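You operate a simulated robot arm through the tools that you are given. There is no shell and no other tool.

You run a simulated robot arm. Do the job below in one go: nothing can be reset, and whatever is moved stays where it is left.

JOB
Take the small red spool and put it on top of the disc on the middle shelf of the grey rack. Put three of the clip floats from the middle shelf of the grey rack on the fourth shelf from the bottom of the grey rack. Take the red weight and put it on the back of the coiler table. Take the small orange coil of rope and put it on the low shelf of the buoy table. Fetch the green spool from the top of the blue bench and set it on the low shelf of the coiler table. Open the middle drawer of the blue cabinet. Any order will do. Set down upright: small red spool, red weight, spool.

Only the result counts: the job must be done as asked and must still hold three seconds after the hand-in. Knocking over, shifting, dropping, spilling or breaking anything else fails it.

ROBOT AND FRAMES
A 7-joint arm with a two-finger parallel gripper on a trunk, on a base that drives. Base frame: it is fixed to the floor where the robot stands at the start and does not move with it; the origin is under the middle of the robot, x ahead of it, y to its left, z up. Units: mm, rad, N and s.
With the tool pointing down near the work surface it reaches from about 100 to 780 mm from the robot's upright axis, wherever it stands. Its first joint turns from -2.897 to 2.897 rad. Places, roughly: back of the coiler table [-5000, -500, 800]; clip float (8x8x18 cm) [1200, -200, 1100]; disc (10x10x3 cm) [1100, 500, 1100]; fourth shelf of the grey rack [1100, -200, 1500]; low shelf of the buoy table [-6000, -300, 200]; low shelf of the coiler table [-5200, -400, 200]; middle drawer of the blue cabinet [800, 7200, 500]; red weight [-1750, -500, 500]; small orange coil of rope (14x14x3 cm) [-2200, -700, 500]; small red spool (6x6x11 cm) [1100, 0, 1100]; spool [-7500, -750, 1000]. Payload 3.43 kg.
The TCP is the grasp point between the finger pads, 30 mm short of the fingertips. In the tool frame z runs along the fingers and y along their closing line. The gripper opens to 94 mm. The fingers are 28 mm wide and 10 mm thick; the gripper's body (50 by 96 mm) begins 55 mm behind the TCP.
Orientation is that of the tool frame in the base frame, as [roll, pitch, yaw] about the fixed x, y, z axes, in that order (R = Rz(yaw) Ry(pitch) Rx(roll)). With the fingers straight down and closing along the base's y, the tool's x points along the base's -x, its y along +y and its z along -z.

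CONTROLS
- The arm moves only by the tool arm_command. Its argument "deltas" is one flat list of numbers, 6 for each row, row after row: the shift along the base's x, y, z in m, then the turn, a rotation vector about the base's x, y, z in rad. In form: [tx, ty, tz, ax, ay, az, tx, ty, tz, ax, ay, az, ...]. A call has 1 to 20 rows; each row shifts and turns the commanded pose from where the row before left it. "hand" is the finger opening in m, from 0 to 0.094, set as the call begins (left out, the last holds). Each row takes 0.2 s and may step no farther than 50 mm and 0.15 rad from the row before; otherwise, or with a gripper value out of range, the whole call is refused. Where a pose cannot be reached the arm comes as near as it can. A force on the tool above 40 N (or 10 N above the force at the start of the call, whichever is more), or a blocked arm, ends the call early, and 0.2 s more pass. Each finger travels about 45 mm/s and halts on what it meets, pressing with about 36 N; the grip force reading is that of the motor and also rises with nothing between the fingers. The clock runs only during rows and for 0.2 s after the last one: add rows that do not move to give the fingers time. It gives the time, the measured TCP pose, the force on the tool (base axes), the opening and the grip force at its end, in the units of the frame above (readings bear some noise), with the torque about the TCP (base axes, N m) and any sound that the robot's microphone picked up.
- Cameras (640 x 400 px; columns grow to the right, rows downward): "scene" is now at [533.3, 201.8, 1476.5]; the picture's right is [0.02, -1.00, 0.00], its down [-0.60, -0.01, -0.80] and it looks along [0.80, 0.01, -0.60] (base axes); focal length 214 px, centre (320, 200). "wrist" rides on the gripper at [76, 14, -102] in the tool frame; the picture's right is [-0.18, 0.98, 0.00], its down [-0.75, -0.14, -0.64] and it looks along [-0.63, -0.12, 0.77] (tool axes); focal length 243 px, centre (320, 200). There is no depth. A picture from a camera that has moved, and an enlarged one, comes with that camera's place and axes in the base frame and with its lens. The place of the scene camera against the robot may be out by one fixed shift of up to 18 mm in any direction.
- grab_frame(camera): a new picture of that camera. No time passes.
- raise_lower(by): slides the trunk up (or, below 0, down) by that many mm; the arm and the scene camera ride with it, the base frame stays. It gives what a move gives, with no picture.
- base_move(legs): drives the robot by 1 to 6 legs, each [ahead, left, turn to the left] in mm, mm and rad, along the robot's own axes; the way and the turn of a leg run together, so that a leg with both is an arc; at most 1500 mm and 3.142 rad a leg. The arm and the cameras ride along, it lands a little off, and it stops where it bumps. It gives what a move gives.
- aim_head(pan, tilt): turns the head with the scene camera to pan (to the left, within 1.798 rad either way) and tilt (down, from -0.506 to 1.204), counted from straight ahead of the robot. It gives what a move gives.
- zoom(camera, box): a new picture of the part [left, top, right, bottom] of that camera's present view, enlarged. No time passes.
- sign_off(): hands the job in; it is judged then, once.

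Places have to be worked out from the pictures, the camera data and where the tool is seen. Open the gripper and draw the arm clear of the work before you hand the job in, unless the task says otherwise.

The tools are called as name(argument=value, ...) on one line, values as JSON. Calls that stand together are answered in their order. arm_command: Moves the arm, as the interface text tells. Its arguments: {"type":"object","properties":{"deltas":{"type":"array"},"hand":{"type":"number"}},"required":["deltas"]} The other tools are called the same way: raise_lower (by) slides the trunk up or down; base_move (legs) drives the base; aim_head (pan, tilt) turns the head that bears the scene camera; grab_frame (camera) takes a picture; zoom (camera, box) takes an enlarged picture of a part of a camera's view; sign_off () hands the job in.

At the start:

```text
clock: 0.0
eef_pos: [624.1, 197.7, 999.4]
orientation: [3.14, -0.001, 3.139]
ft_force: [-0.4, 0.3, -0.6]
moment: [-0.02, 0.0, 0.0]
opening: 94.0
grasp_force: 0.1
trunk travel left (down, up): [-525.0, 85.0]
robot x, y, heading: [0.7, 2.0, 0.002]
head pan, tilt: [0.016, 0.644]
```

scene: 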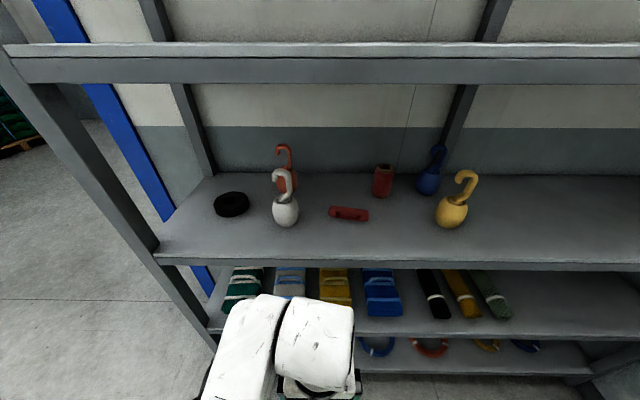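
wrist: 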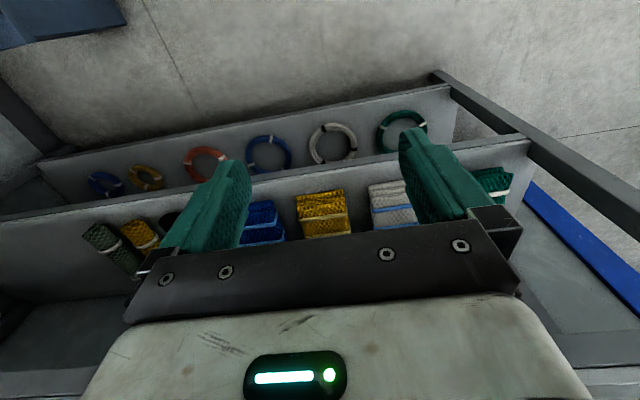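

I'll begin by looking at the rack's middle shelf in detail; the picture shows a black disc, clip floats (white, red, blue, yellow), a lying red thing and a standing red thing.

zoom(camera="scene", box=[200, 130, 360, 230])

zoom(camera="scene", box=[340, 130, 500, 230])

```text
4.00 times, centred on (280, 180) of scene
camera zoom: at [533.3, 201.8, 1476.5], right [0.02, -1.0, 0.0], down [-0.6, -0.01, -0.8], along [0.8, 0.01, -0.6], focal length 858 px, centre (480, 280)
```

zoom: 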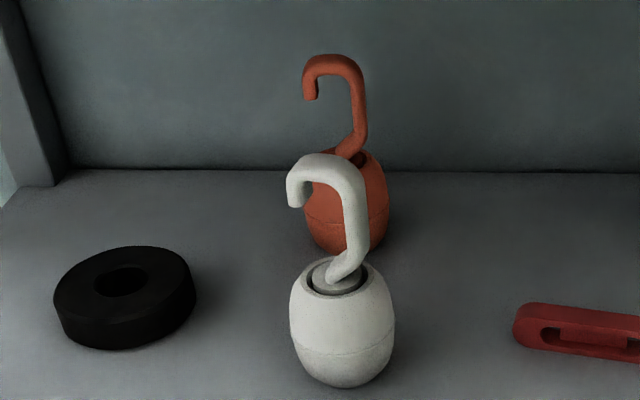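

```text
4.00 times, centred on (420, 180) of scene
camera zoom: at [533.3, 201.8, 1476.5], right [0.02, -1.0, 0.0], down [-0.6, -0.01, -0.8], along [0.8, 0.01, -0.6], focal length 858 px, centre (-80, 280)
```

zoom: 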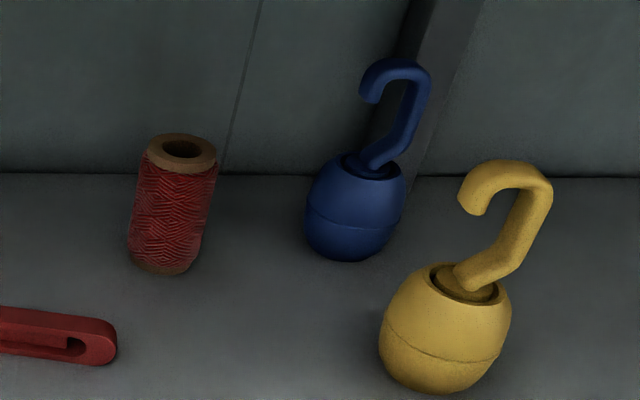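

Four clip floats, the disc, the small red spool and a lying red item (leave alone) are on the middle shelf. I'll look up at the fourth shelf and around.

aim_head(pan=0.0, tilt=0.0)

grab_frame(camera="scene")

aim_head(pan=1.5, tilt=0.3)

grab_frame(camera="scene")

aim_head(pan=-1.5, tilt=0.3)

grab_frame(camera="scene")

```text
clock: 1.0
eef_pos: [624.2, 198.9, 999.8]
orientation: [-3.141, 0.0, 3.14]
ft_force: [-0.2, 0.0, 0.7]
moment: [0.02, 0.02, 0.04]
opening: 93.9
grasp_force: 0.0
trunk travel left (down, up): [-525.0, 85.0]
robot x, y, heading: [1.4, -0.4, -0.001]
head pan, tilt: [0.0, 0.0]
```

```text
taken
camera scene: at [536.3, 200.5, 1535.4], right [0.0, -1.0, 0.0], down [0.0, 0.0, -1.0], along [1.0, 0.0, 0.0], focal length 214 px, centre (320, 200)
```

scene: 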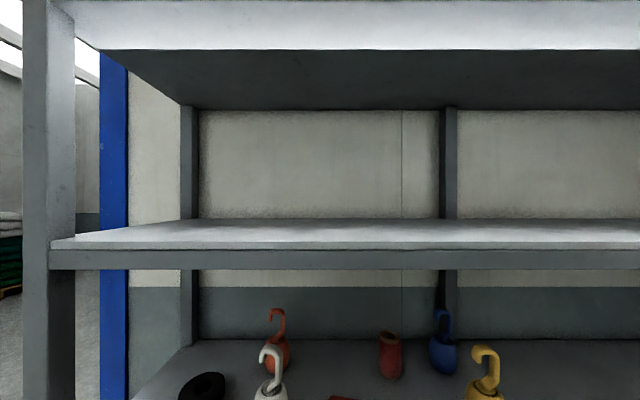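

```text
clock: 2.6
eef_pos: [624.4, 198.1, 999.8]
orientation: [3.141, 0.0, -3.141]
ft_force: [0.7, 0.0, 0.0]
moment: [-0.01, -0.02, -0.01]
opening: 94.0
grasp_force: 0.1
trunk travel left (down, up): [-525.0, 85.0]
robot x, y, heading: [1.1, -0.9, 0.001]
head pan, tilt: [1.499, 0.3]
```

```text
taken
camera scene: at [453.0, 293.6, 1507.8], right [1.0, -0.07, 0.0], down [-0.02, -0.29, -0.96], along [0.07, 0.95, -0.3], focal length 214 px, centre (320, 200)
```

scene: 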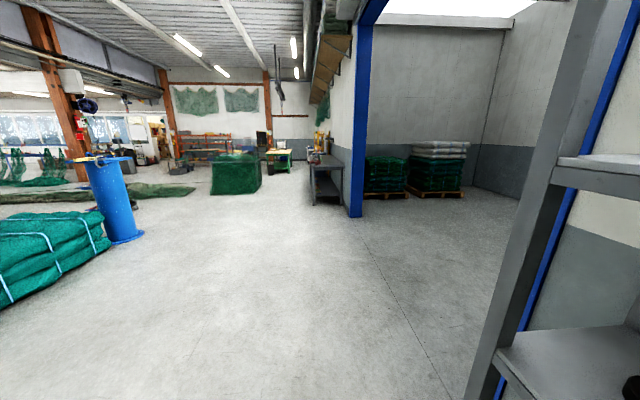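

```text
clock: 5.2
eef_pos: [624.3, 199.9, 999.7]
orientation: [3.141, -0.001, -3.141]
ft_force: [-0.8, -0.9, 0.1]
moment: [-0.03, 0.0, -0.01]
opening: 94.2
grasp_force: 0.1
trunk travel left (down, up): [-525.0, 85.0]
robot x, y, heading: [1.8, 0.1, -0.002]
head pan, tilt: [-1.499, 0.3]
```

```text
taken
camera scene: at [453.0, 107.4, 1507.8], right [-1.0, -0.07, 0.0], down [-0.02, 0.29, -0.96], along [0.07, -0.95, -0.3], focal length 214 px, centre (320, 200)
```

scene: 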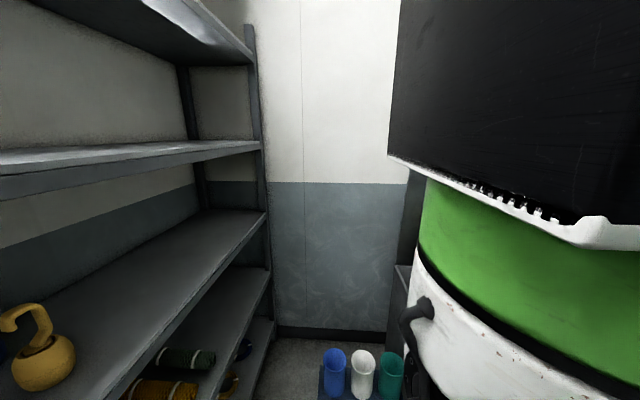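

The fourth shelf top looks to be at about z 1450. I want to see the robot itself and what that drum is on my right, so I look down and about.

aim_head(pan=-1.79, tilt=0.9)

grab_frame(camera="scene")

aim_head(pan=1.79, tilt=0.9)

grab_frame(camera="scene")

aim_head(pan=0, tilt=1.2)

grab_frame(camera="scene")

```text
clock: 6.2
eef_pos: [624.4, 199.3, 999.5]
orientation: [3.14, 0.0, 3.141]
ft_force: [-0.6, -0.5, -0.6]
moment: [0.02, -0.05, 0.0]
opening: 93.9
grasp_force: 0.1
trunk travel left (down, up): [-525.0, 85.0]
robot x, y, heading: [1.5, -2.1, 0.002]
head pan, tilt: [-1.791, 0.901]
```

```text
taken
camera scene: at [429.8, 126.7, 1455.6], right [-0.98, 0.22, 0.0], down [0.17, 0.76, -0.62], along [-0.14, -0.61, -0.78], focal length 214 px, centre (320, 200)
```

scene: 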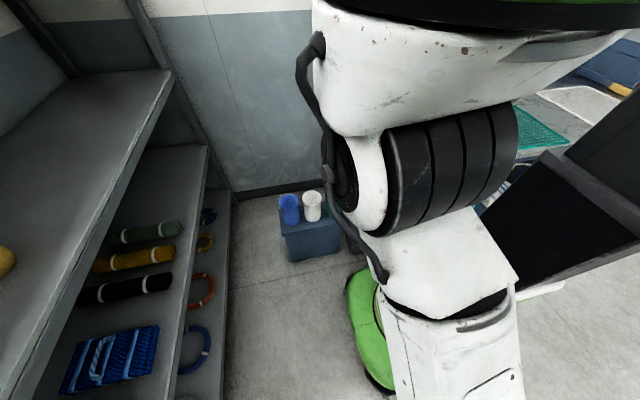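

```text
clock: 9.2
eef_pos: [623.7, 198.1, 999.4]
orientation: [-3.141, 0.0, 3.14]
ft_force: [-0.5, 0.2, 0.0]
moment: [0.02, 0.0, -0.02]
opening: 94.0
grasp_force: 0.1
trunk travel left (down, up): [-525.0, 85.0]
robot x, y, heading: [-1.1, 0.9, -0.0]
head pan, tilt: [1.791, 0.901]
```

```text
taken
camera scene: at [429.8, 274.2, 1455.5], right [0.98, 0.22, 0.0], down [0.17, -0.77, -0.62], along [-0.14, 0.61, -0.78], focal length 214 px, centre (320, 200)
```

scene: 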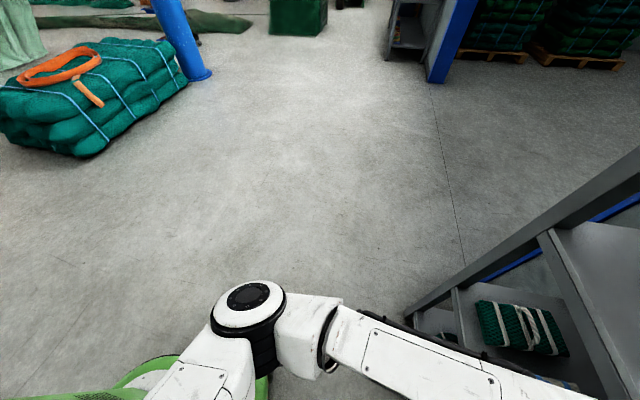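

```text
clock: 11.0
eef_pos: [623.9, 198.5, 999.7]
orientation: [3.141, 0.001, -3.141]
ft_force: [1.6, -0.7, 0.3]
moment: [-0.03, 0.03, 0.05]
opening: 93.9
grasp_force: 0.0
trunk travel left (down, up): [-525.0, 85.0]
robot x, y, heading: [-2.1, 1.3, -0.003]
head pan, tilt: [0.0, 1.201]
```

```text
taken
camera scene: at [502.2, 200.5, 1435.7], right [0.0, -1.0, 0.0], down [-0.93, 0.0, -0.36], along [0.36, 0.0, -0.93], focal length 214 px, centre (320, 200)
```

scene: 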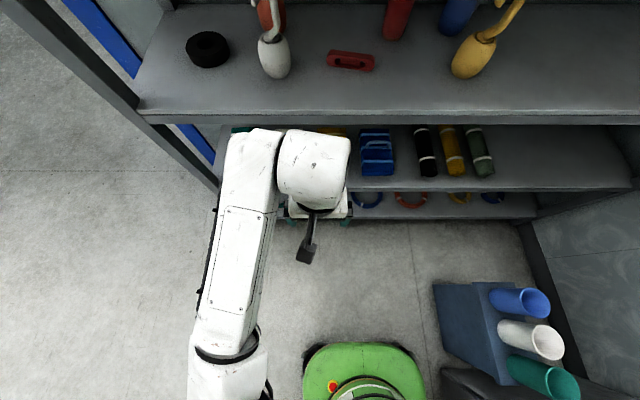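

Camera sits on a boom ahead of the base; I'll raise the trunk to get a second viewpoint for triangulation and to see the fourth shelf's top.

raise_lower(by=85)

aim_head(pan=0, tilt=0.5)

grab_frame(camera="scene")

zoom(camera="scene", box=[160, 180, 480, 380])

zoom(camera="scene", box=[0, 0, 320, 200])

```text
clock: 12.2
eef_pos: [624.6, 198.4, 1083.8]
orientation: [3.141, 0.0, -3.14]
ft_force: [0.6, -1.3, 0.5]
moment: [-0.01, -0.01, 0.01]
opening: 94.0
grasp_force: 0.1
trunk travel left (down, up): [-610.0, 0.0]
robot x, y, heading: [-1.1, -2.2, -0.004]
head pan, tilt: [0.0, 1.201]
```

```text
clock: 13.3
eef_pos: [623.8, 198.8, 1084.4]
orientation: [3.141, 0.001, -3.141]
ft_force: [0.0, 0.3, -0.3]
moment: [-0.05, -0.02, -0.01]
opening: 94.0
grasp_force: 0.1
trunk travel left (down, up): [-610.0, 0.0]
robot x, y, heading: [3.2, -0.4, -0.003]
head pan, tilt: [0.0, 0.499]
```

```text
taken
camera scene: at [537.3, 200.5, 1574.3], right [0.0, -1.0, 0.0], down [-0.48, 0.0, -0.88], along [0.88, 0.0, -0.48], focal length 214 px, centre (320, 200)
```

scene: 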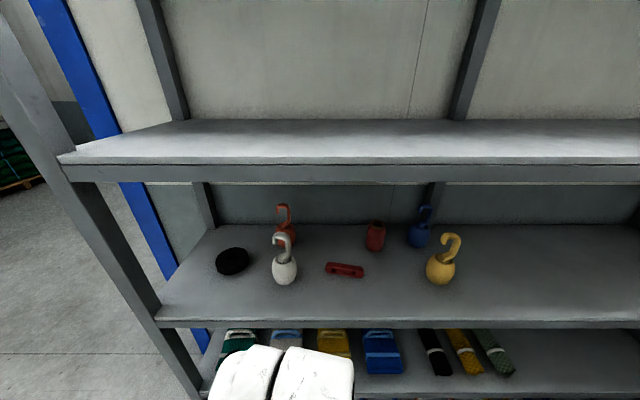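

```text
2.00 times, centred on (320, 280) of scene
camera zoom: at [537.3, 200.5, 1574.3], right [0.0, -1.0, 0.0], down [-0.48, 0.0, -0.88], along [0.88, 0.0, -0.48], focal length 429 px, centre (320, 40)
```

zoom: 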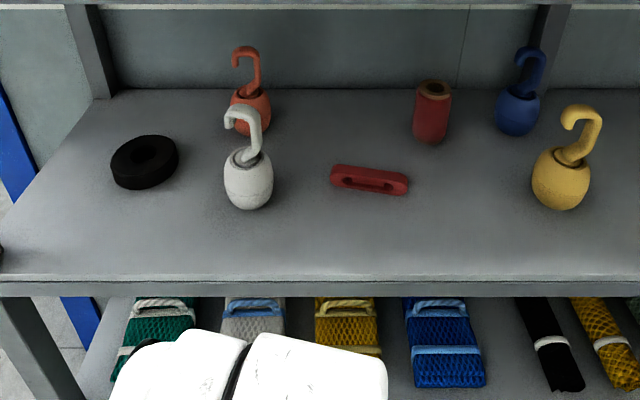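

```text
2.00 times, centred on (160, 100) of scene
camera zoom: at [537.3, 200.5, 1574.3], right [0.0, -1.0, 0.0], down [-0.48, 0.0, -0.88], along [0.88, 0.0, -0.48], focal length 429 px, centre (640, 400)
```

zoom: 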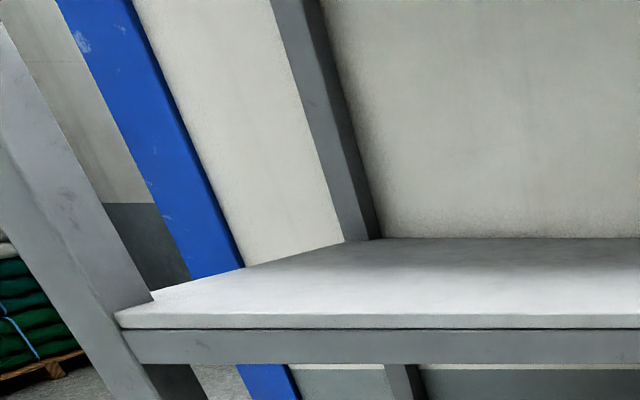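

To triangulate well I lower the trunk a lot with the same head tilt and zoom in for precise readings.

raise_lower(by=-250)

grab_frame(camera="scene")

zoom(camera="scene", box=[160, 90, 320, 190])

zoom(camera="scene", box=[320, 90, 480, 190])

zoom(camera="scene", box=[160, 180, 320, 280])

```text
clock: 15.9
eef_pos: [625.1, 198.7, 834.1]
orientation: [3.142, 0.001, 3.141]
ft_force: [-0.3, 0.0, 0.4]
moment: [0.0, 0.01, -0.03]
opening: 94.0
grasp_force: 0.0
trunk travel left (down, up): [-360.0, 250.0]
robot x, y, heading: [-0.4, 0.3, -0.004]
head pan, tilt: [0.0, 0.499]
```

```text
taken
camera scene: at [537.3, 200.5, 1324.4], right [0.0, -1.0, 0.0], down [-0.48, 0.0, -0.88], along [0.88, 0.0, -0.48], focal length 214 px, centre (320, 200)
```

scene: 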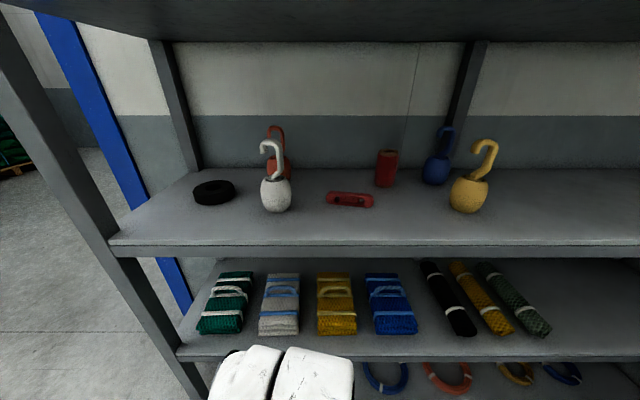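

```text
4.00 times, centred on (240, 140) of scene
camera zoom: at [537.3, 200.5, 1324.4], right [0.0, -1.0, 0.0], down [-0.48, 0.0, -0.88], along [0.88, 0.0, -0.48], focal length 858 px, centre (640, 440)
```

zoom: 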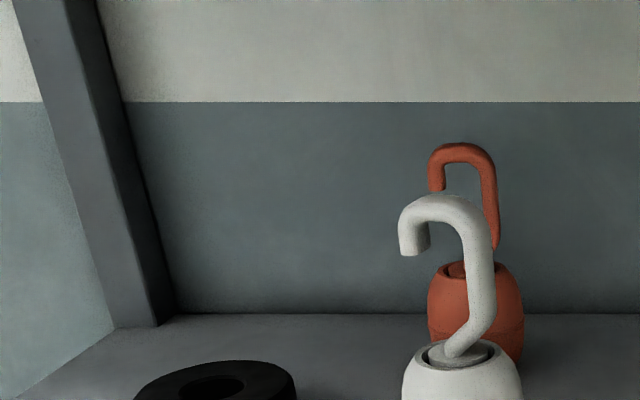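

```text
4.00 times, centred on (400, 140) of scene
camera zoom: at [537.3, 200.5, 1324.4], right [0.0, -1.0, 0.0], down [-0.48, 0.0, -0.88], along [0.88, 0.0, -0.48], focal length 858 px, centre (0, 440)
```

zoom: 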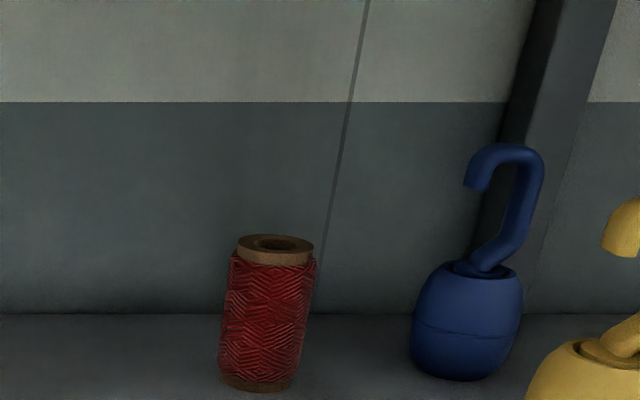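

```text
4.00 times, centred on (240, 230) of scene
camera zoom: at [537.3, 200.5, 1324.4], right [0.0, -1.0, 0.0], down [-0.48, 0.0, -0.88], along [0.88, 0.0, -0.48], focal length 858 px, centre (640, 80)
```

zoom: 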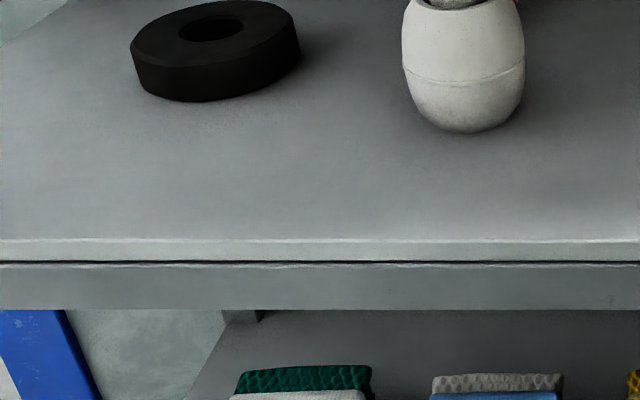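

Triangulation puts the middle shelf top at z≈1050 (front edge x≈874), the fourth shelf top at ≈1468; white float ≈(1003,309), red float ≈(1167,328), spool ≈(1140,3), yellow ≈(1003,-163), blue ≈(1167,-162), disc ≈(1057,485). I now raise the trunk again and test tilting the tool 45° forward in free space.

raise_lower(by=150)

arm_command(deltas=[0, 0, 0, 0, -0.131, 0, 0, 0, 0, 0, -0.131, 0, 0, 0, 0, 0, -0.131, 0, 0, 0, 0, 0, -0.131, 0, 0, 0, 0, 0, -0.131, 0, 0, 0, 0, 0, -0.131, 0, 0, 0, 0, 0, 0, 0], hand=0.094)

aim_head(pan=0, tilt=1.0)

grab_frame(camera="scene")

grab_frame(camera="wrist")

```text
clock: 17.6
eef_pos: [624.8, 198.5, 984.9]
orientation: [-3.141, 0.0, 3.141]
ft_force: [-0.4, -0.5, -0.3]
moment: [-0.04, -0.04, -0.02]
opening: 93.9
grasp_force: 0.0
trunk travel left (down, up): [-510.0, 100.0]
robot x, y, heading: [-1.1, 1.5, 0.002]
head pan, tilt: [0.0, 0.499]
```

```text
clock: 19.2
eef_pos: [624.5, 197.1, 984.0]
orientation: [3.141, 0.787, 3.142]
ft_force: [0.3, 0.1, -0.6]
moment: [0.03, -0.01, 0.0]
opening: 94.0
grasp_force: 0.0
trunk travel left (down, up): [-510.0, 100.0]
robot x, y, heading: [0.0, -5.8, 0.003]
head pan, tilt: [0.0, 0.499]
```

```text
clock: 20.1
eef_pos: [624.3, 197.6, 983.7]
orientation: [-3.14, 0.785, 3.14]
ft_force: [-0.3, 0.1, 0.6]
moment: [-0.01, -0.01, -0.01]
opening: 94.0
grasp_force: 0.2
trunk travel left (down, up): [-510.0, 100.0]
robot x, y, heading: [-0.8, 1.7, -0.005]
head pan, tilt: [0.0, 1.0]
```

```text
taken
camera scene: at [515.9, 200.4, 1433.4], right [0.0, -1.0, 0.0], down [-0.84, 0.0, -0.54], along [0.54, 0.0, -0.84], focal length 214 px, centre (320, 200)
```

scene: 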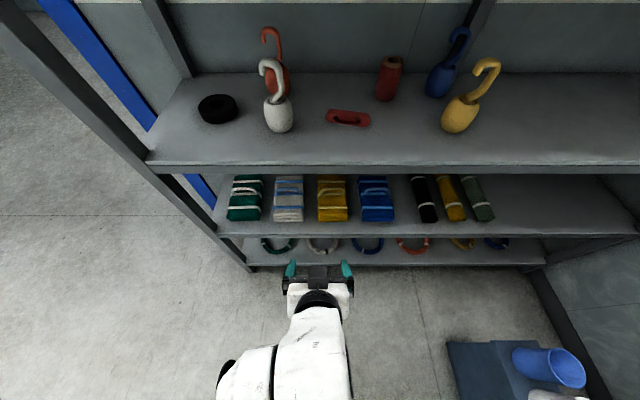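

```text
taken
camera wrist: at [497.8, 212.6, 1003.2], right [0.13, 0.98, 0.13], down [0.08, -0.14, 0.99], along [0.99, -0.12, -0.1], focal length 243 px, centre (320, 200)
```

wrist: 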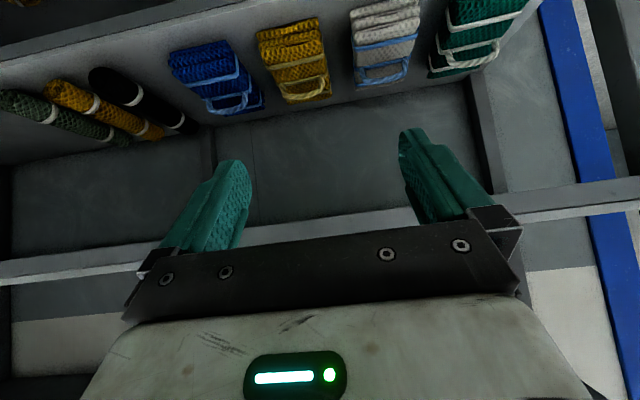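

The tilt works. I zoom onto the fingertips to calibrate the scene camera's offset.

zoom(camera="scene", box=[260, 240, 380, 315])

```text
5.33 times, centred on (320, 278) of scene
camera zoom: at [515.9, 200.4, 1433.4], right [0.0, -1.0, 0.0], down [-0.84, 0.0, -0.54], along [0.54, 0.0, -0.84], focal length 1144 px, centre (320, -213)
```

zoom: 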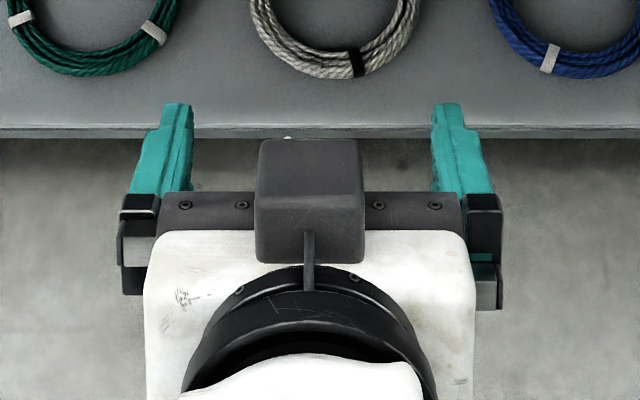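

Fingertips appear about 6 mm left of the prediction, so true y values are ~6 mm smaller than my estimates. I raise the trunk fully and lift the tool to mid-gap height before driving toward the rack.

raise_lower(by=100)

arm_command(deltas=[0, 0, 0.04, 0, 0, 0, 0, 0, 0.04, 0, 0, 0, 0, 0, 0.03, 0, 0, 0, 0, 0, 0, 0, 0, 0])

base_move(legs=[[200, 0, 0]])

grab_frame(camera="scene")

```text
clock: 21.5
eef_pos: [623.8, 198.1, 1085.1]
orientation: [-3.141, 0.785, 3.141]
ft_force: [-0.4, 0.4, -0.2]
moment: [0.01, 0.0, 0.0]
opening: 94.2
grasp_force: 0.0
trunk travel left (down, up): [-610.0, 0.0]
robot x, y, heading: [-1.6, -0.9, 0.002]
head pan, tilt: [0.0, 1.0]
```

```text
clock: 22.5
eef_pos: [622.5, 197.4, 1195.0]
orientation: [-3.141, 0.788, 3.14]
ft_force: [0.3, 0.1, 0.2]
moment: [0.02, -0.02, -0.01]
opening: 94.1
grasp_force: 0.0
trunk travel left (down, up): [-610.0, 0.0]
robot x, y, heading: [-2.9, -1.0, 0.006]
head pan, tilt: [0.0, 1.0]
```

```text
clock: 24.1
eef_pos: [826.1, 199.6, 1193.9]
orientation: [3.141, 0.787, -3.139]
ft_force: [-0.4, -0.6, 0.9]
moment: [0.0, 0.02, 0.03]
opening: 94.0
grasp_force: 0.0
trunk travel left (down, up): [-610.0, 0.0]
robot x, y, heading: [206.0, -0.1, 0.004]
head pan, tilt: [0.0, 1.0]
```

```text
taken
camera scene: at [719.4, 202.2, 1533.3], right [0.0, -1.0, 0.0], down [-0.84, 0.0, -0.54], along [0.54, 0.0, -0.84], focal length 214 px, centre (320, 200)
```

scene: 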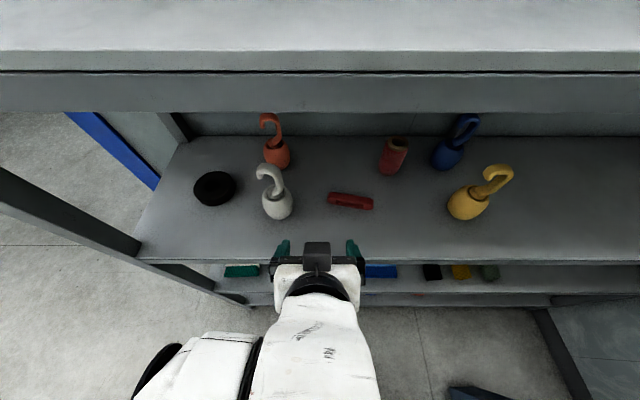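

All clear; I drive another 85 mm so the robot stands near x≈290.

base_move(legs=[[85, 0, 0]])

grab_frame(camera="scene")

zoom(camera="scene", box=[240, 100, 400, 200])

grab_frame(camera="wrist")

```text
clock: 25.2
eef_pos: [912.8, 199.1, 1194.2]
orientation: [-3.141, 0.787, -3.139]
ft_force: [-1.3, 0.5, -0.6]
moment: [-0.01, 0.0, -0.02]
opening: 94.2
grasp_force: 0.2
trunk travel left (down, up): [-610.0, 0.0]
robot x, y, heading: [286.9, -0.6, 0.002]
head pan, tilt: [0.0, 1.0]
```

```text
taken
camera scene: at [804.8, 202.2, 1533.3], right [0.0, -1.0, 0.0], down [-0.84, 0.0, -0.54], along [0.54, 0.0, -0.84], focal length 214 px, centre (320, 200)
```

scene: 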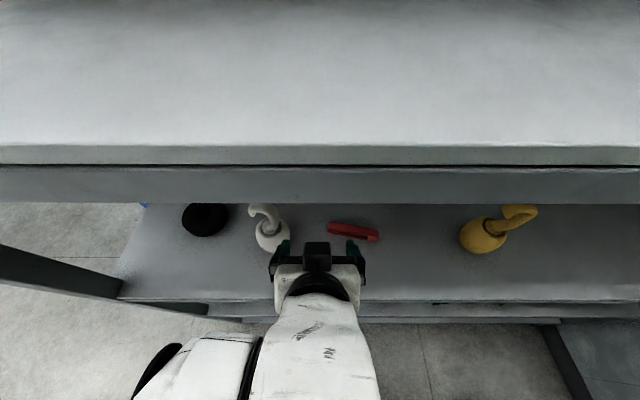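

```text
4.00 times, centred on (320, 150) of scene
camera zoom: at [804.8, 202.2, 1533.3], right [0.0, -1.0, 0.0], down [-0.84, 0.0, -0.54], along [0.54, 0.0, -0.84], focal length 858 px, centre (320, 400)
```

zoom: 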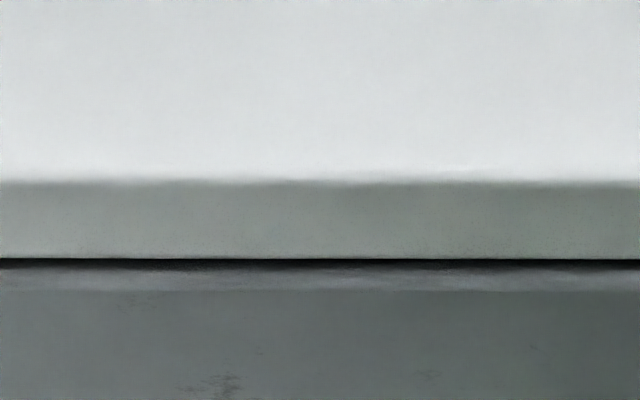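

```text
taken
camera wrist: at [785.4, 214.5, 1213.4], right [0.13, 0.98, 0.13], down [0.08, -0.14, 0.99], along [0.99, -0.12, -0.1], focal length 243 px, centre (320, 200)
```

wrist: 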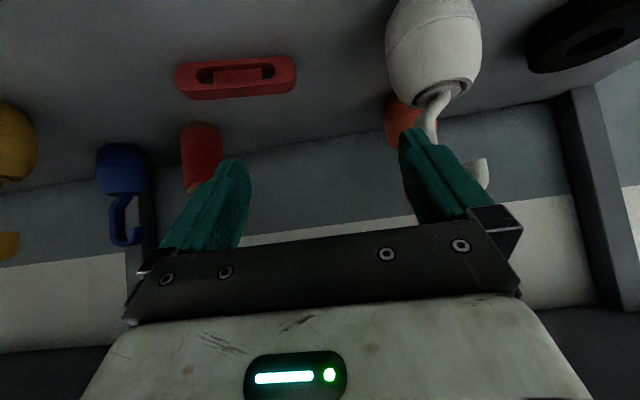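

From the wrist camera the spool sits at about (1140,-8). I shift the tool sideways to y≈-5 and look again before going in.

arm_command(deltas=[0, -0.041, 0, 0, 0, 0, 0, -0.041, 0, 0, 0, 0, 0, -0.041, 0, 0, 0, 0, 0, -0.041, 0, 0, 0, 0, 0, -0.041, 0, 0, 0, 0, 0.02, 0, -0.04, 0, 0, 0, 0.02, 0, -0.04, 0, 0, 0, 0, 0, 0, 0, 0, 0])

grab_frame(camera="wrist")

grab_frame(camera="scene")

```text
clock: 27.0
eef_pos: [978.2, 118.5, 1083.3]
orientation: [-3.142, 0.787, -3.139]
ft_force: [-0.3, -0.2, 0.3]
moment: [0.05, -0.01, 0.02]
opening: 94.1
grasp_force: 0.0
out of reach, approached as far as the arm can: row 2, 3, 4, 5
trunk travel left (down, up): [-610.0, 0.0]
robot x, y, heading: [286.5, 2.5, 0.001]
head pan, tilt: [0.0, 1.0]
```

```text
taken
camera wrist: at [852.1, 133.7, 1102.1], right [0.13, 0.98, 0.13], down [0.08, -0.14, 0.99], along [0.99, -0.12, -0.1], focal length 243 px, centre (320, 200)
```

wrist: 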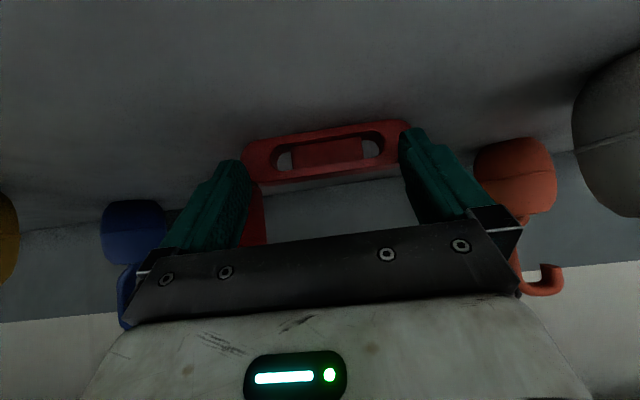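

```text
taken
camera scene: at [804.9, 202.1, 1533.2], right [0.0, -1.0, 0.0], down [-0.84, 0.0, -0.54], along [0.54, 0.0, -0.84], focal length 214 px, centre (320, 200)
```

scene: 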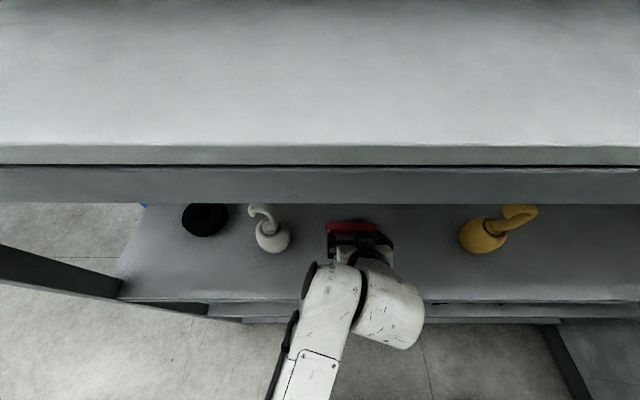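

The arm hit a reach limit and ended near the red bar (no contact force). I back out up and away at once.

arm_command(deltas=[-0.01, 0, 0.03, 0, 0, 0, -0.02, 0, 0.04, 0, 0, 0, -0.035, 0, 0.04, 0, 0, 0, 0, 0, 0, 0, 0, 0])

grab_frame(camera="wrist")

grab_frame(camera="scene")

```text
refused: row 3 steps farther than a row can; nothing moved
```

```text
taken
camera wrist: at [852.1, 133.7, 1102.1], right [0.13, 0.98, 0.13], down [0.08, -0.14, 0.99], along [0.99, -0.12, -0.1], focal length 243 px, centre (320, 200)
```

wrist: 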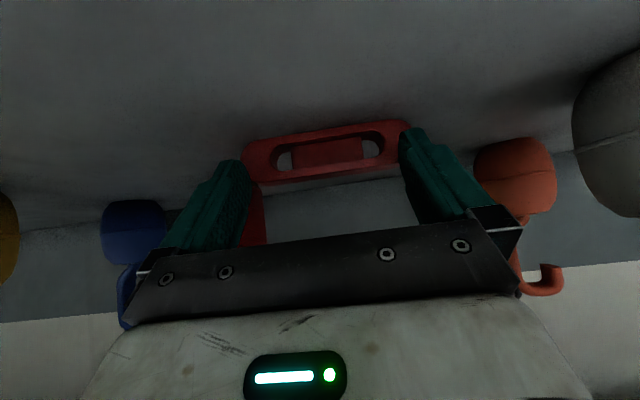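

```text
taken
camera scene: at [804.9, 202.1, 1533.2], right [0.0, -1.0, 0.0], down [-0.84, 0.0, -0.54], along [0.54, 0.0, -0.84], focal length 214 px, centre (320, 200)
```

scene: 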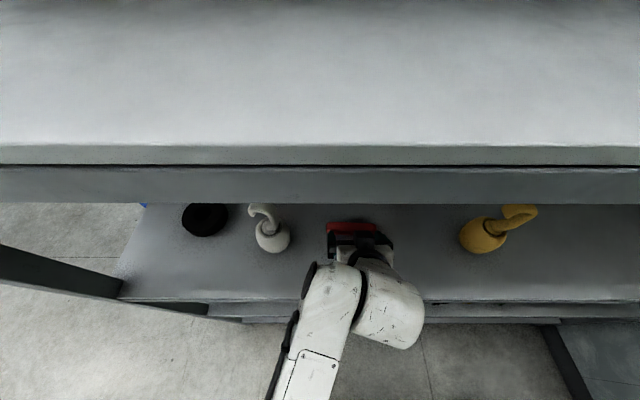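

Row 3 was too long; I retry with shorter steps, straight up first.

arm_command(deltas=[0, 0, 0.03, 0, 0, 0, -0.01, 0, 0.04, 0, 0, 0, -0.03, 0, 0.03, 0, 0, 0, -0.03, 0, 0.01, 0, 0, 0, 0, 0, 0, 0, 0, 0])

grab_frame(camera="scene")

grab_frame(camera="wrist")

```text
clock: 28.2
eef_pos: [947.2, 119.4, 1177.0]
orientation: [3.141, 0.785, -3.141]
ft_force: [-0.6, -0.1, 0.9]
moment: [0.02, 0.01, 0.0]
opening: 93.9
grasp_force: 0.1
out of reach, approached as far as the arm can: row 3, 4
trunk travel left (down, up): [-610.0, 0.0]
robot x, y, heading: [287.1, -0.3, 0.002]
head pan, tilt: [0.0, 1.0]
```

```text
taken
camera scene: at [804.8, 202.1, 1533.3], right [0.0, -1.0, 0.0], down [-0.84, 0.0, -0.54], along [0.54, 0.0, -0.84], focal length 214 px, centre (320, 200)
```

scene: 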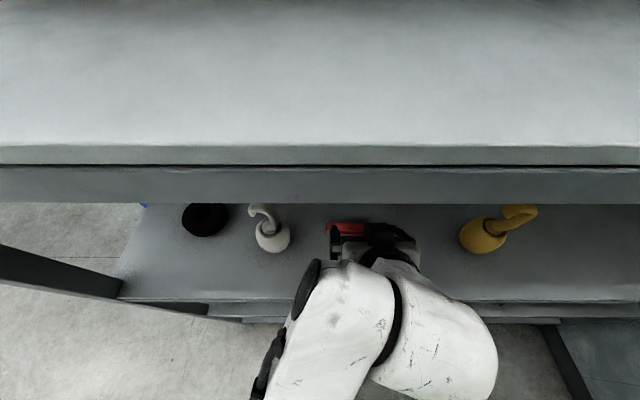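

```text
taken
camera wrist: at [820.5, 133.7, 1196.9], right [0.13, 0.98, 0.13], down [0.08, -0.14, 0.99], along [0.99, -0.12, -0.1], focal length 243 px, centre (320, 200)
```

wrist: 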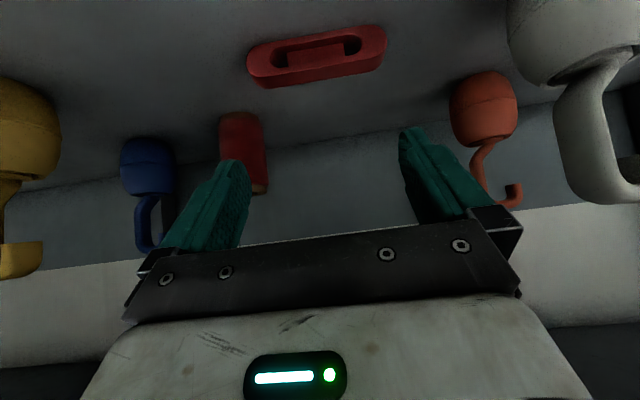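

The reach limits suggest an awkward arm posture; I look down at the arm from the head to understand it.

aim_head(pan=0.6, tilt=1.2)

grab_frame(camera="scene")

aim_head(pan=-1.2, tilt=1.2)

grab_frame(camera="scene")

aim_head(pan=1.79, tilt=1.2)

grab_frame(camera="scene")

```text
clock: 29.2
eef_pos: [946.8, 119.0, 1178.2]
orientation: [3.141, 0.785, -3.14]
ft_force: [-0.9, 0.4, 0.4]
moment: [0.01, 0.01, 0.01]
opening: 94.0
grasp_force: 0.0
trunk travel left (down, up): [-610.0, 0.0]
robot x, y, heading: [291.2, -1.6, 0.002]
head pan, tilt: [0.6, 1.201]
```

```text
taken
camera scene: at [781.3, 233.7, 1520.7], right [0.57, -0.82, 0.0], down [-0.77, -0.53, -0.36], along [0.3, 0.21, -0.93], focal length 214 px, centre (320, 200)
```

scene: 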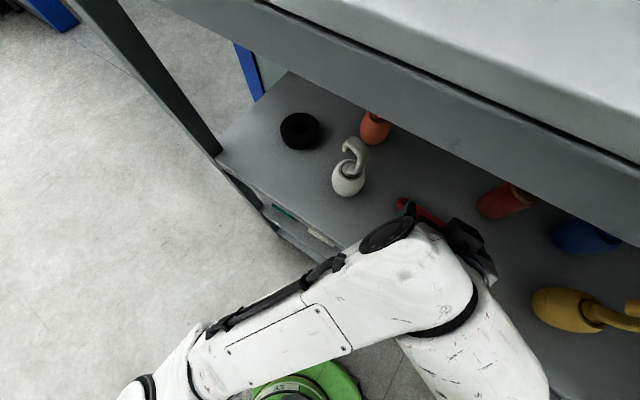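

```text
clock: 31.0
eef_pos: [947.3, 118.9, 1178.5]
orientation: [-3.14, 0.785, -3.138]
ft_force: [-0.4, -0.7, 0.4]
moment: [-0.01, -0.02, 0.0]
opening: 93.9
grasp_force: 0.1
trunk travel left (down, up): [-610.0, 0.0]
robot x, y, heading: [291.6, -2.4, 0.001]
head pan, tilt: [-1.201, 1.201]
```

```text
taken
camera scene: at [755.5, 149.9, 1520.7], right [-0.93, -0.36, 0.0], down [-0.34, 0.87, -0.36], along [0.13, -0.34, -0.93], focal length 214 px, centre (320, 200)
```

scene: 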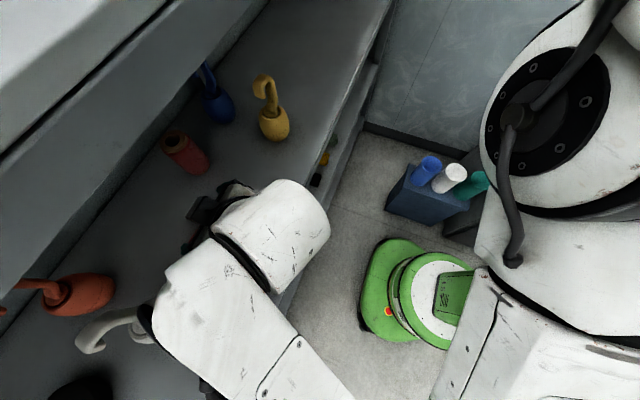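

```text
clock: 33.6
eef_pos: [946.9, 118.3, 1177.9]
orientation: [-3.141, 0.787, -3.139]
ft_force: [0.3, -0.8, -0.2]
moment: [0.03, -0.01, -0.01]
opening: 93.9
grasp_force: 0.1
trunk travel left (down, up): [-610.0, 0.0]
robot x, y, heading: [288.6, -0.6, 0.006]
head pan, tilt: [1.791, 1.201]
```

```text
taken
camera scene: at [722.9, 256.5, 1520.7], right [0.98, 0.22, 0.0], down [0.2, -0.91, -0.36], along [-0.08, 0.35, -0.93], focal length 214 px, centre (320, 200)
```

scene: 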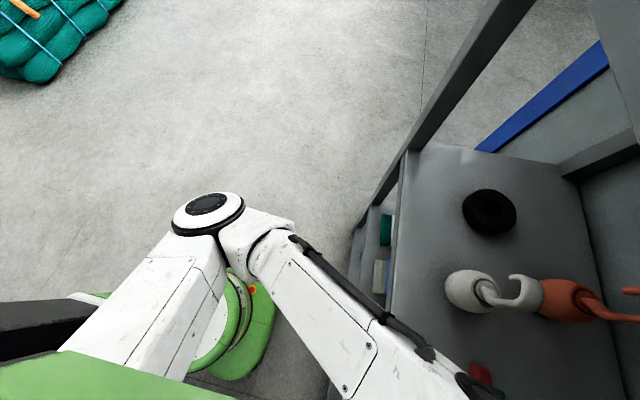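

The arm posture (elbow to the left) seems limited close-in on the right; farther out should be easier. I try moving out and right at a safe height, a little at a time.

arm_command(deltas=[0.03, -0.02, 0, 0, 0, 0, 0.03, -0.02, 0, 0, 0, 0, 0.02, -0.02, 0, 0, 0, 0, 0, 0, 0, 0, 0, 0])

grab_frame(camera="wrist")

```text
clock: 34.6
eef_pos: [1027.8, 59.6, 1179.7]
orientation: [3.141, 0.784, -3.141]
ft_force: [0.1, -0.1, -0.2]
moment: [0.0, -0.02, 0.0]
opening: 94.1
grasp_force: 0.0
trunk travel left (down, up): [-610.0, 0.0]
robot x, y, heading: [288.6, 1.4, 0.008]
head pan, tilt: [1.791, 1.201]
```

```text
taken
camera wrist: at [900.8, 74.0, 1198.8], right [0.13, 0.98, 0.13], down [0.08, -0.14, 0.99], along [0.99, -0.12, -0.1], focal length 243 px, centre (320, 200)
```

wrist: 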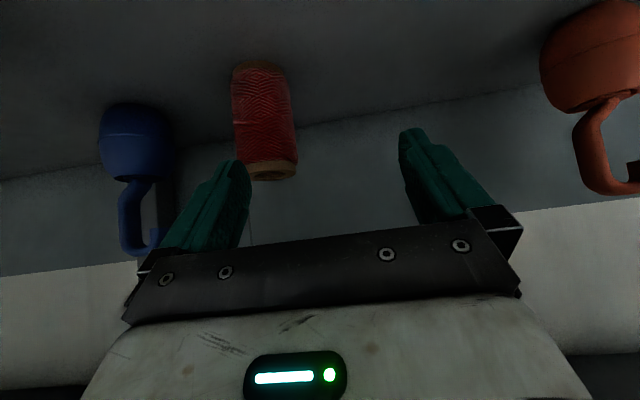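

Wrist-camera geometry puts the spool at ≈(1138,-1), shelf z≈1037. I centre on y=-1 and flatten the tool to ~30° for palm clearance, still high above.

arm_command(deltas=[0, -0.03, 0, 0, 0, 0, 0, -0.031, 0, 0, 0, 0, 0, 0, 0, 0, -0.131, 0, 0, 0, 0, 0, -0.131, 0, 0, 0, 0, 0, 0, 0])

grab_frame(camera="wrist")

```text
clock: 35.8
eef_pos: [1026.9, -0.5, 1179.0]
orientation: [3.14, 0.985, 3.142]
ft_force: [0.9, -0.4, 0.7]
moment: [0.01, -0.02, -0.02]
opening: 93.8
grasp_force: 0.1
out of reach, approached as far as the arm can: row 4
trunk travel left (down, up): [-610.0, 0.0]
robot x, y, heading: [290.6, 0.6, 0.001]
head pan, tilt: [1.791, 1.201]
```

```text
taken
camera wrist: at [899.5, 12.8, 1172.6], right [0.1, 0.98, 0.15], down [-0.12, -0.14, 0.98], along [0.99, -0.12, 0.1], focal length 243 px, centre (320, 200)
```

wrist: 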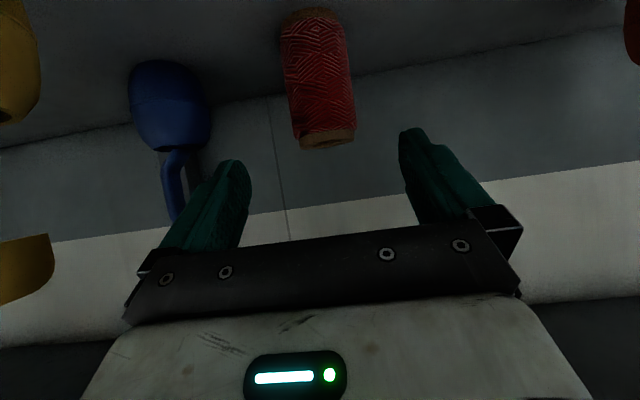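

Spool is nicely centred between the fingers. I lower to z≈1100 in front of it, then check.

arm_command(deltas=[0, 0, -0.04, 0, 0, 0, 0, 0.001, -0.039, 0, 0, 0, 0.03, 0, 0, 0, 0, 0, 0, 0, 0, 0, 0, 0])

grab_frame(camera="wrist")

```text
clock: 36.8
eef_pos: [1058.1, 0.2, 1100.7]
orientation: [-3.14, 0.984, -3.138]
ft_force: [0.6, 0.2, -0.4]
moment: [0.0, -0.02, -0.01]
opening: 93.8
grasp_force: 0.0
trunk travel left (down, up): [-610.0, 0.0]
robot x, y, heading: [290.6, 0.1, 0.006]
head pan, tilt: [1.791, 1.201]
```

```text
taken
camera wrist: at [929.7, 15.1, 1094.2], right [0.1, 0.98, 0.15], down [-0.12, -0.14, 0.98], along [0.99, -0.12, 0.1], focal length 243 px, centre (320, 200)
```

wrist: 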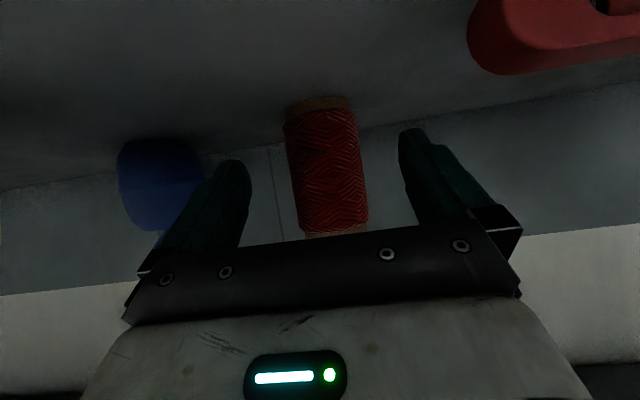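

Spool still centred. I advance 76 mm so the pads surround it.

arm_command(deltas=[0.038, 0, 0, 0, 0, 0, 0.038, 0, 0, 0, 0, 0, 0, 0, 0, 0, 0, 0])

grab_frame(camera="wrist")

```text
clock: 37.6
eef_pos: [1135.0, 0.8, 1100.9]
orientation: [3.141, 0.983, -3.141]
ft_force: [-0.5, 0.3, -1.0]
moment: [-0.01, -0.01, -0.02]
opening: 94.2
grasp_force: 0.0
trunk travel left (down, up): [-610.0, 0.0]
robot x, y, heading: [289.8, -1.7, 0.006]
head pan, tilt: [1.791, 1.201]
```

```text
taken
camera wrist: at [1005.6, 14.9, 1093.9], right [0.1, 0.98, 0.15], down [-0.12, -0.14, 0.98], along [0.99, -0.12, 0.1], focal length 243 px, centre (320, 200)
```

wrist: 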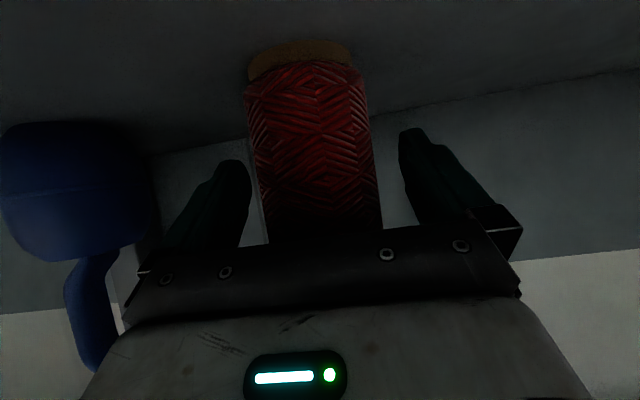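

The spool sits between the pads at about the TCP. I close the gripper on it.

arm_command(deltas=[0, 0, 0, 0, 0, 0, 0, 0, 0, 0, 0, 0, 0, 0, 0, 0, 0, 0, 0, 0, 0, 0, 0, 0, 0, 0, 0, 0, 0, 0], hand=0.04)

grab_frame(camera="wrist")

```text
clock: 38.8
eef_pos: [1133.8, 0.7, 1100.5]
orientation: [3.14, 0.983, -3.139]
ft_force: [0.7, -1.0, 1.5]
moment: [0.03, -0.02, 0.0]
opening: 63.5
grasp_force: 36.1
trunk travel left (down, up): [-610.0, 0.0]
robot x, y, heading: [291.7, 2.7, -0.005]
head pan, tilt: [1.791, 1.201]
```

```text
taken
camera wrist: at [1005.2, 14.8, 1094.1], right [0.1, 0.98, 0.15], down [-0.12, -0.14, 0.98], along [0.99, -0.12, 0.1], focal length 243 px, centre (320, 200)
```

wrist: 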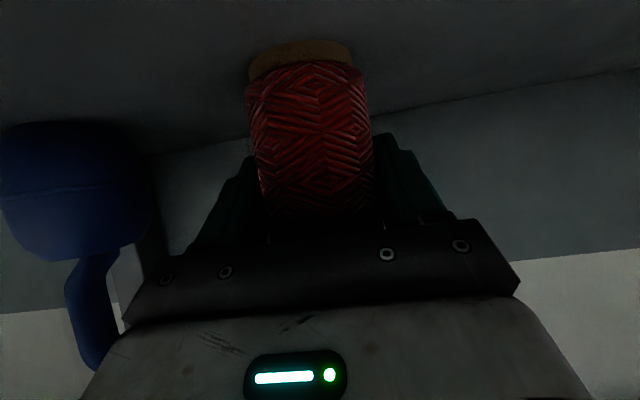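

Gripped at 63.5 mm. I lift the spool 80 mm and check.

arm_command(deltas=[0, 0, 0.02, 0, 0, 0, 0, 0, 0.03, 0, 0, 0, 0, 0, 0.03, 0, 0, 0, 0, 0, 0, 0, 0, 0])

grab_frame(camera="wrist")

```text
clock: 39.8
eef_pos: [1132.4, 1.2, 1181.6]
orientation: [3.14, 0.983, -3.141]
ft_force: [-0.6, -0.1, -1.3]
moment: [0.0, 0.01, 0.02]
opening: 63.2
grasp_force: 35.6
trunk travel left (down, up): [-610.0, 0.0]
robot x, y, heading: [289.4, -1.4, -0.001]
head pan, tilt: [1.791, 1.201]
```

```text
taken
camera wrist: at [1004.6, 14.6, 1175.0], right [0.1, 0.98, 0.15], down [-0.12, -0.14, 0.98], along [0.99, -0.12, 0.1], focal length 243 px, centre (320, 200)
```

wrist: 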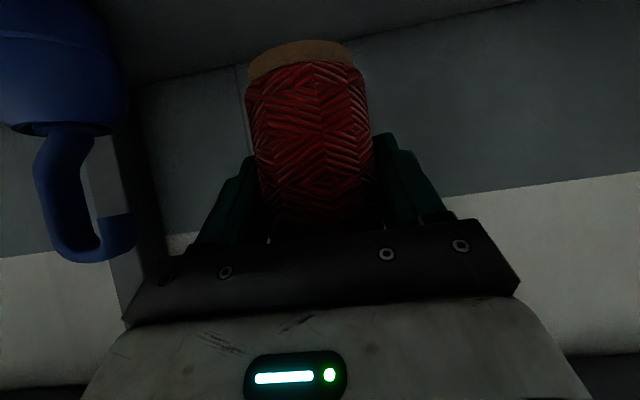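

The spool is up. I back out of the rack and shift left toward the disc.

base_move(legs=[[-280, 0, 0], [0, 470, 0]])

aim_head(pan=0, tilt=0.6)

grab_frame(camera="scene")

grab_frame(camera="wrist")

```text
clock: 44.1
eef_pos: [851.8, 466.9, 1181.4]
orientation: [3.141, 0.983, 3.135]
ft_force: [0.7, 0.1, -1.5]
moment: [0.01, -0.02, -0.02]
opening: 63.3
grasp_force: 36.1
trunk travel left (down, up): [-610.0, 0.0]
robot x, y, heading: [9.1, 474.8, -0.005]
head pan, tilt: [1.791, 1.201]
```

```text
clock: 45.9
eef_pos: [850.7, 465.0, 1180.5]
orientation: [-3.141, 0.984, 3.134]
ft_force: [-0.1, -0.7, -1.4]
moment: [0.01, -0.01, -0.02]
opening: 63.4
grasp_force: 35.6
trunk travel left (down, up): [-610.0, 0.0]
robot x, y, heading: [5.5, 475.0, -0.003]
head pan, tilt: [0.0, 0.6]
```

```text
taken
camera scene: at [544.7, 670.2, 1565.2], right [-0.01, -1.0, 0.0], down [-0.57, 0.0, -0.82], along [0.82, 0.0, -0.57], focal length 214 px, centre (320, 200)
```

scene: 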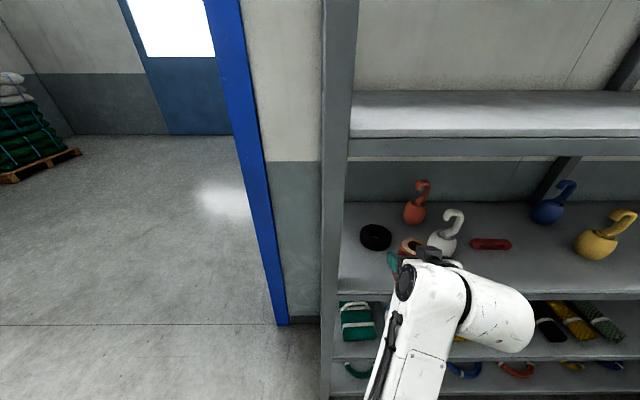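

```text
taken
camera wrist: at [724.3, 481.1, 1174.8], right [0.11, 0.98, 0.15], down [-0.12, -0.14, 0.98], along [0.99, -0.12, 0.1], focal length 243 px, centre (320, 200)
```

wrist: 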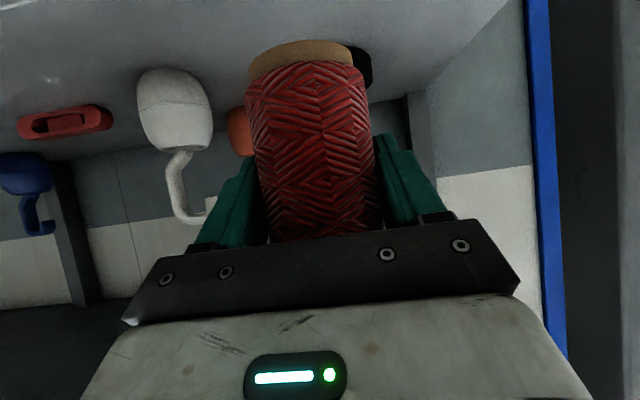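

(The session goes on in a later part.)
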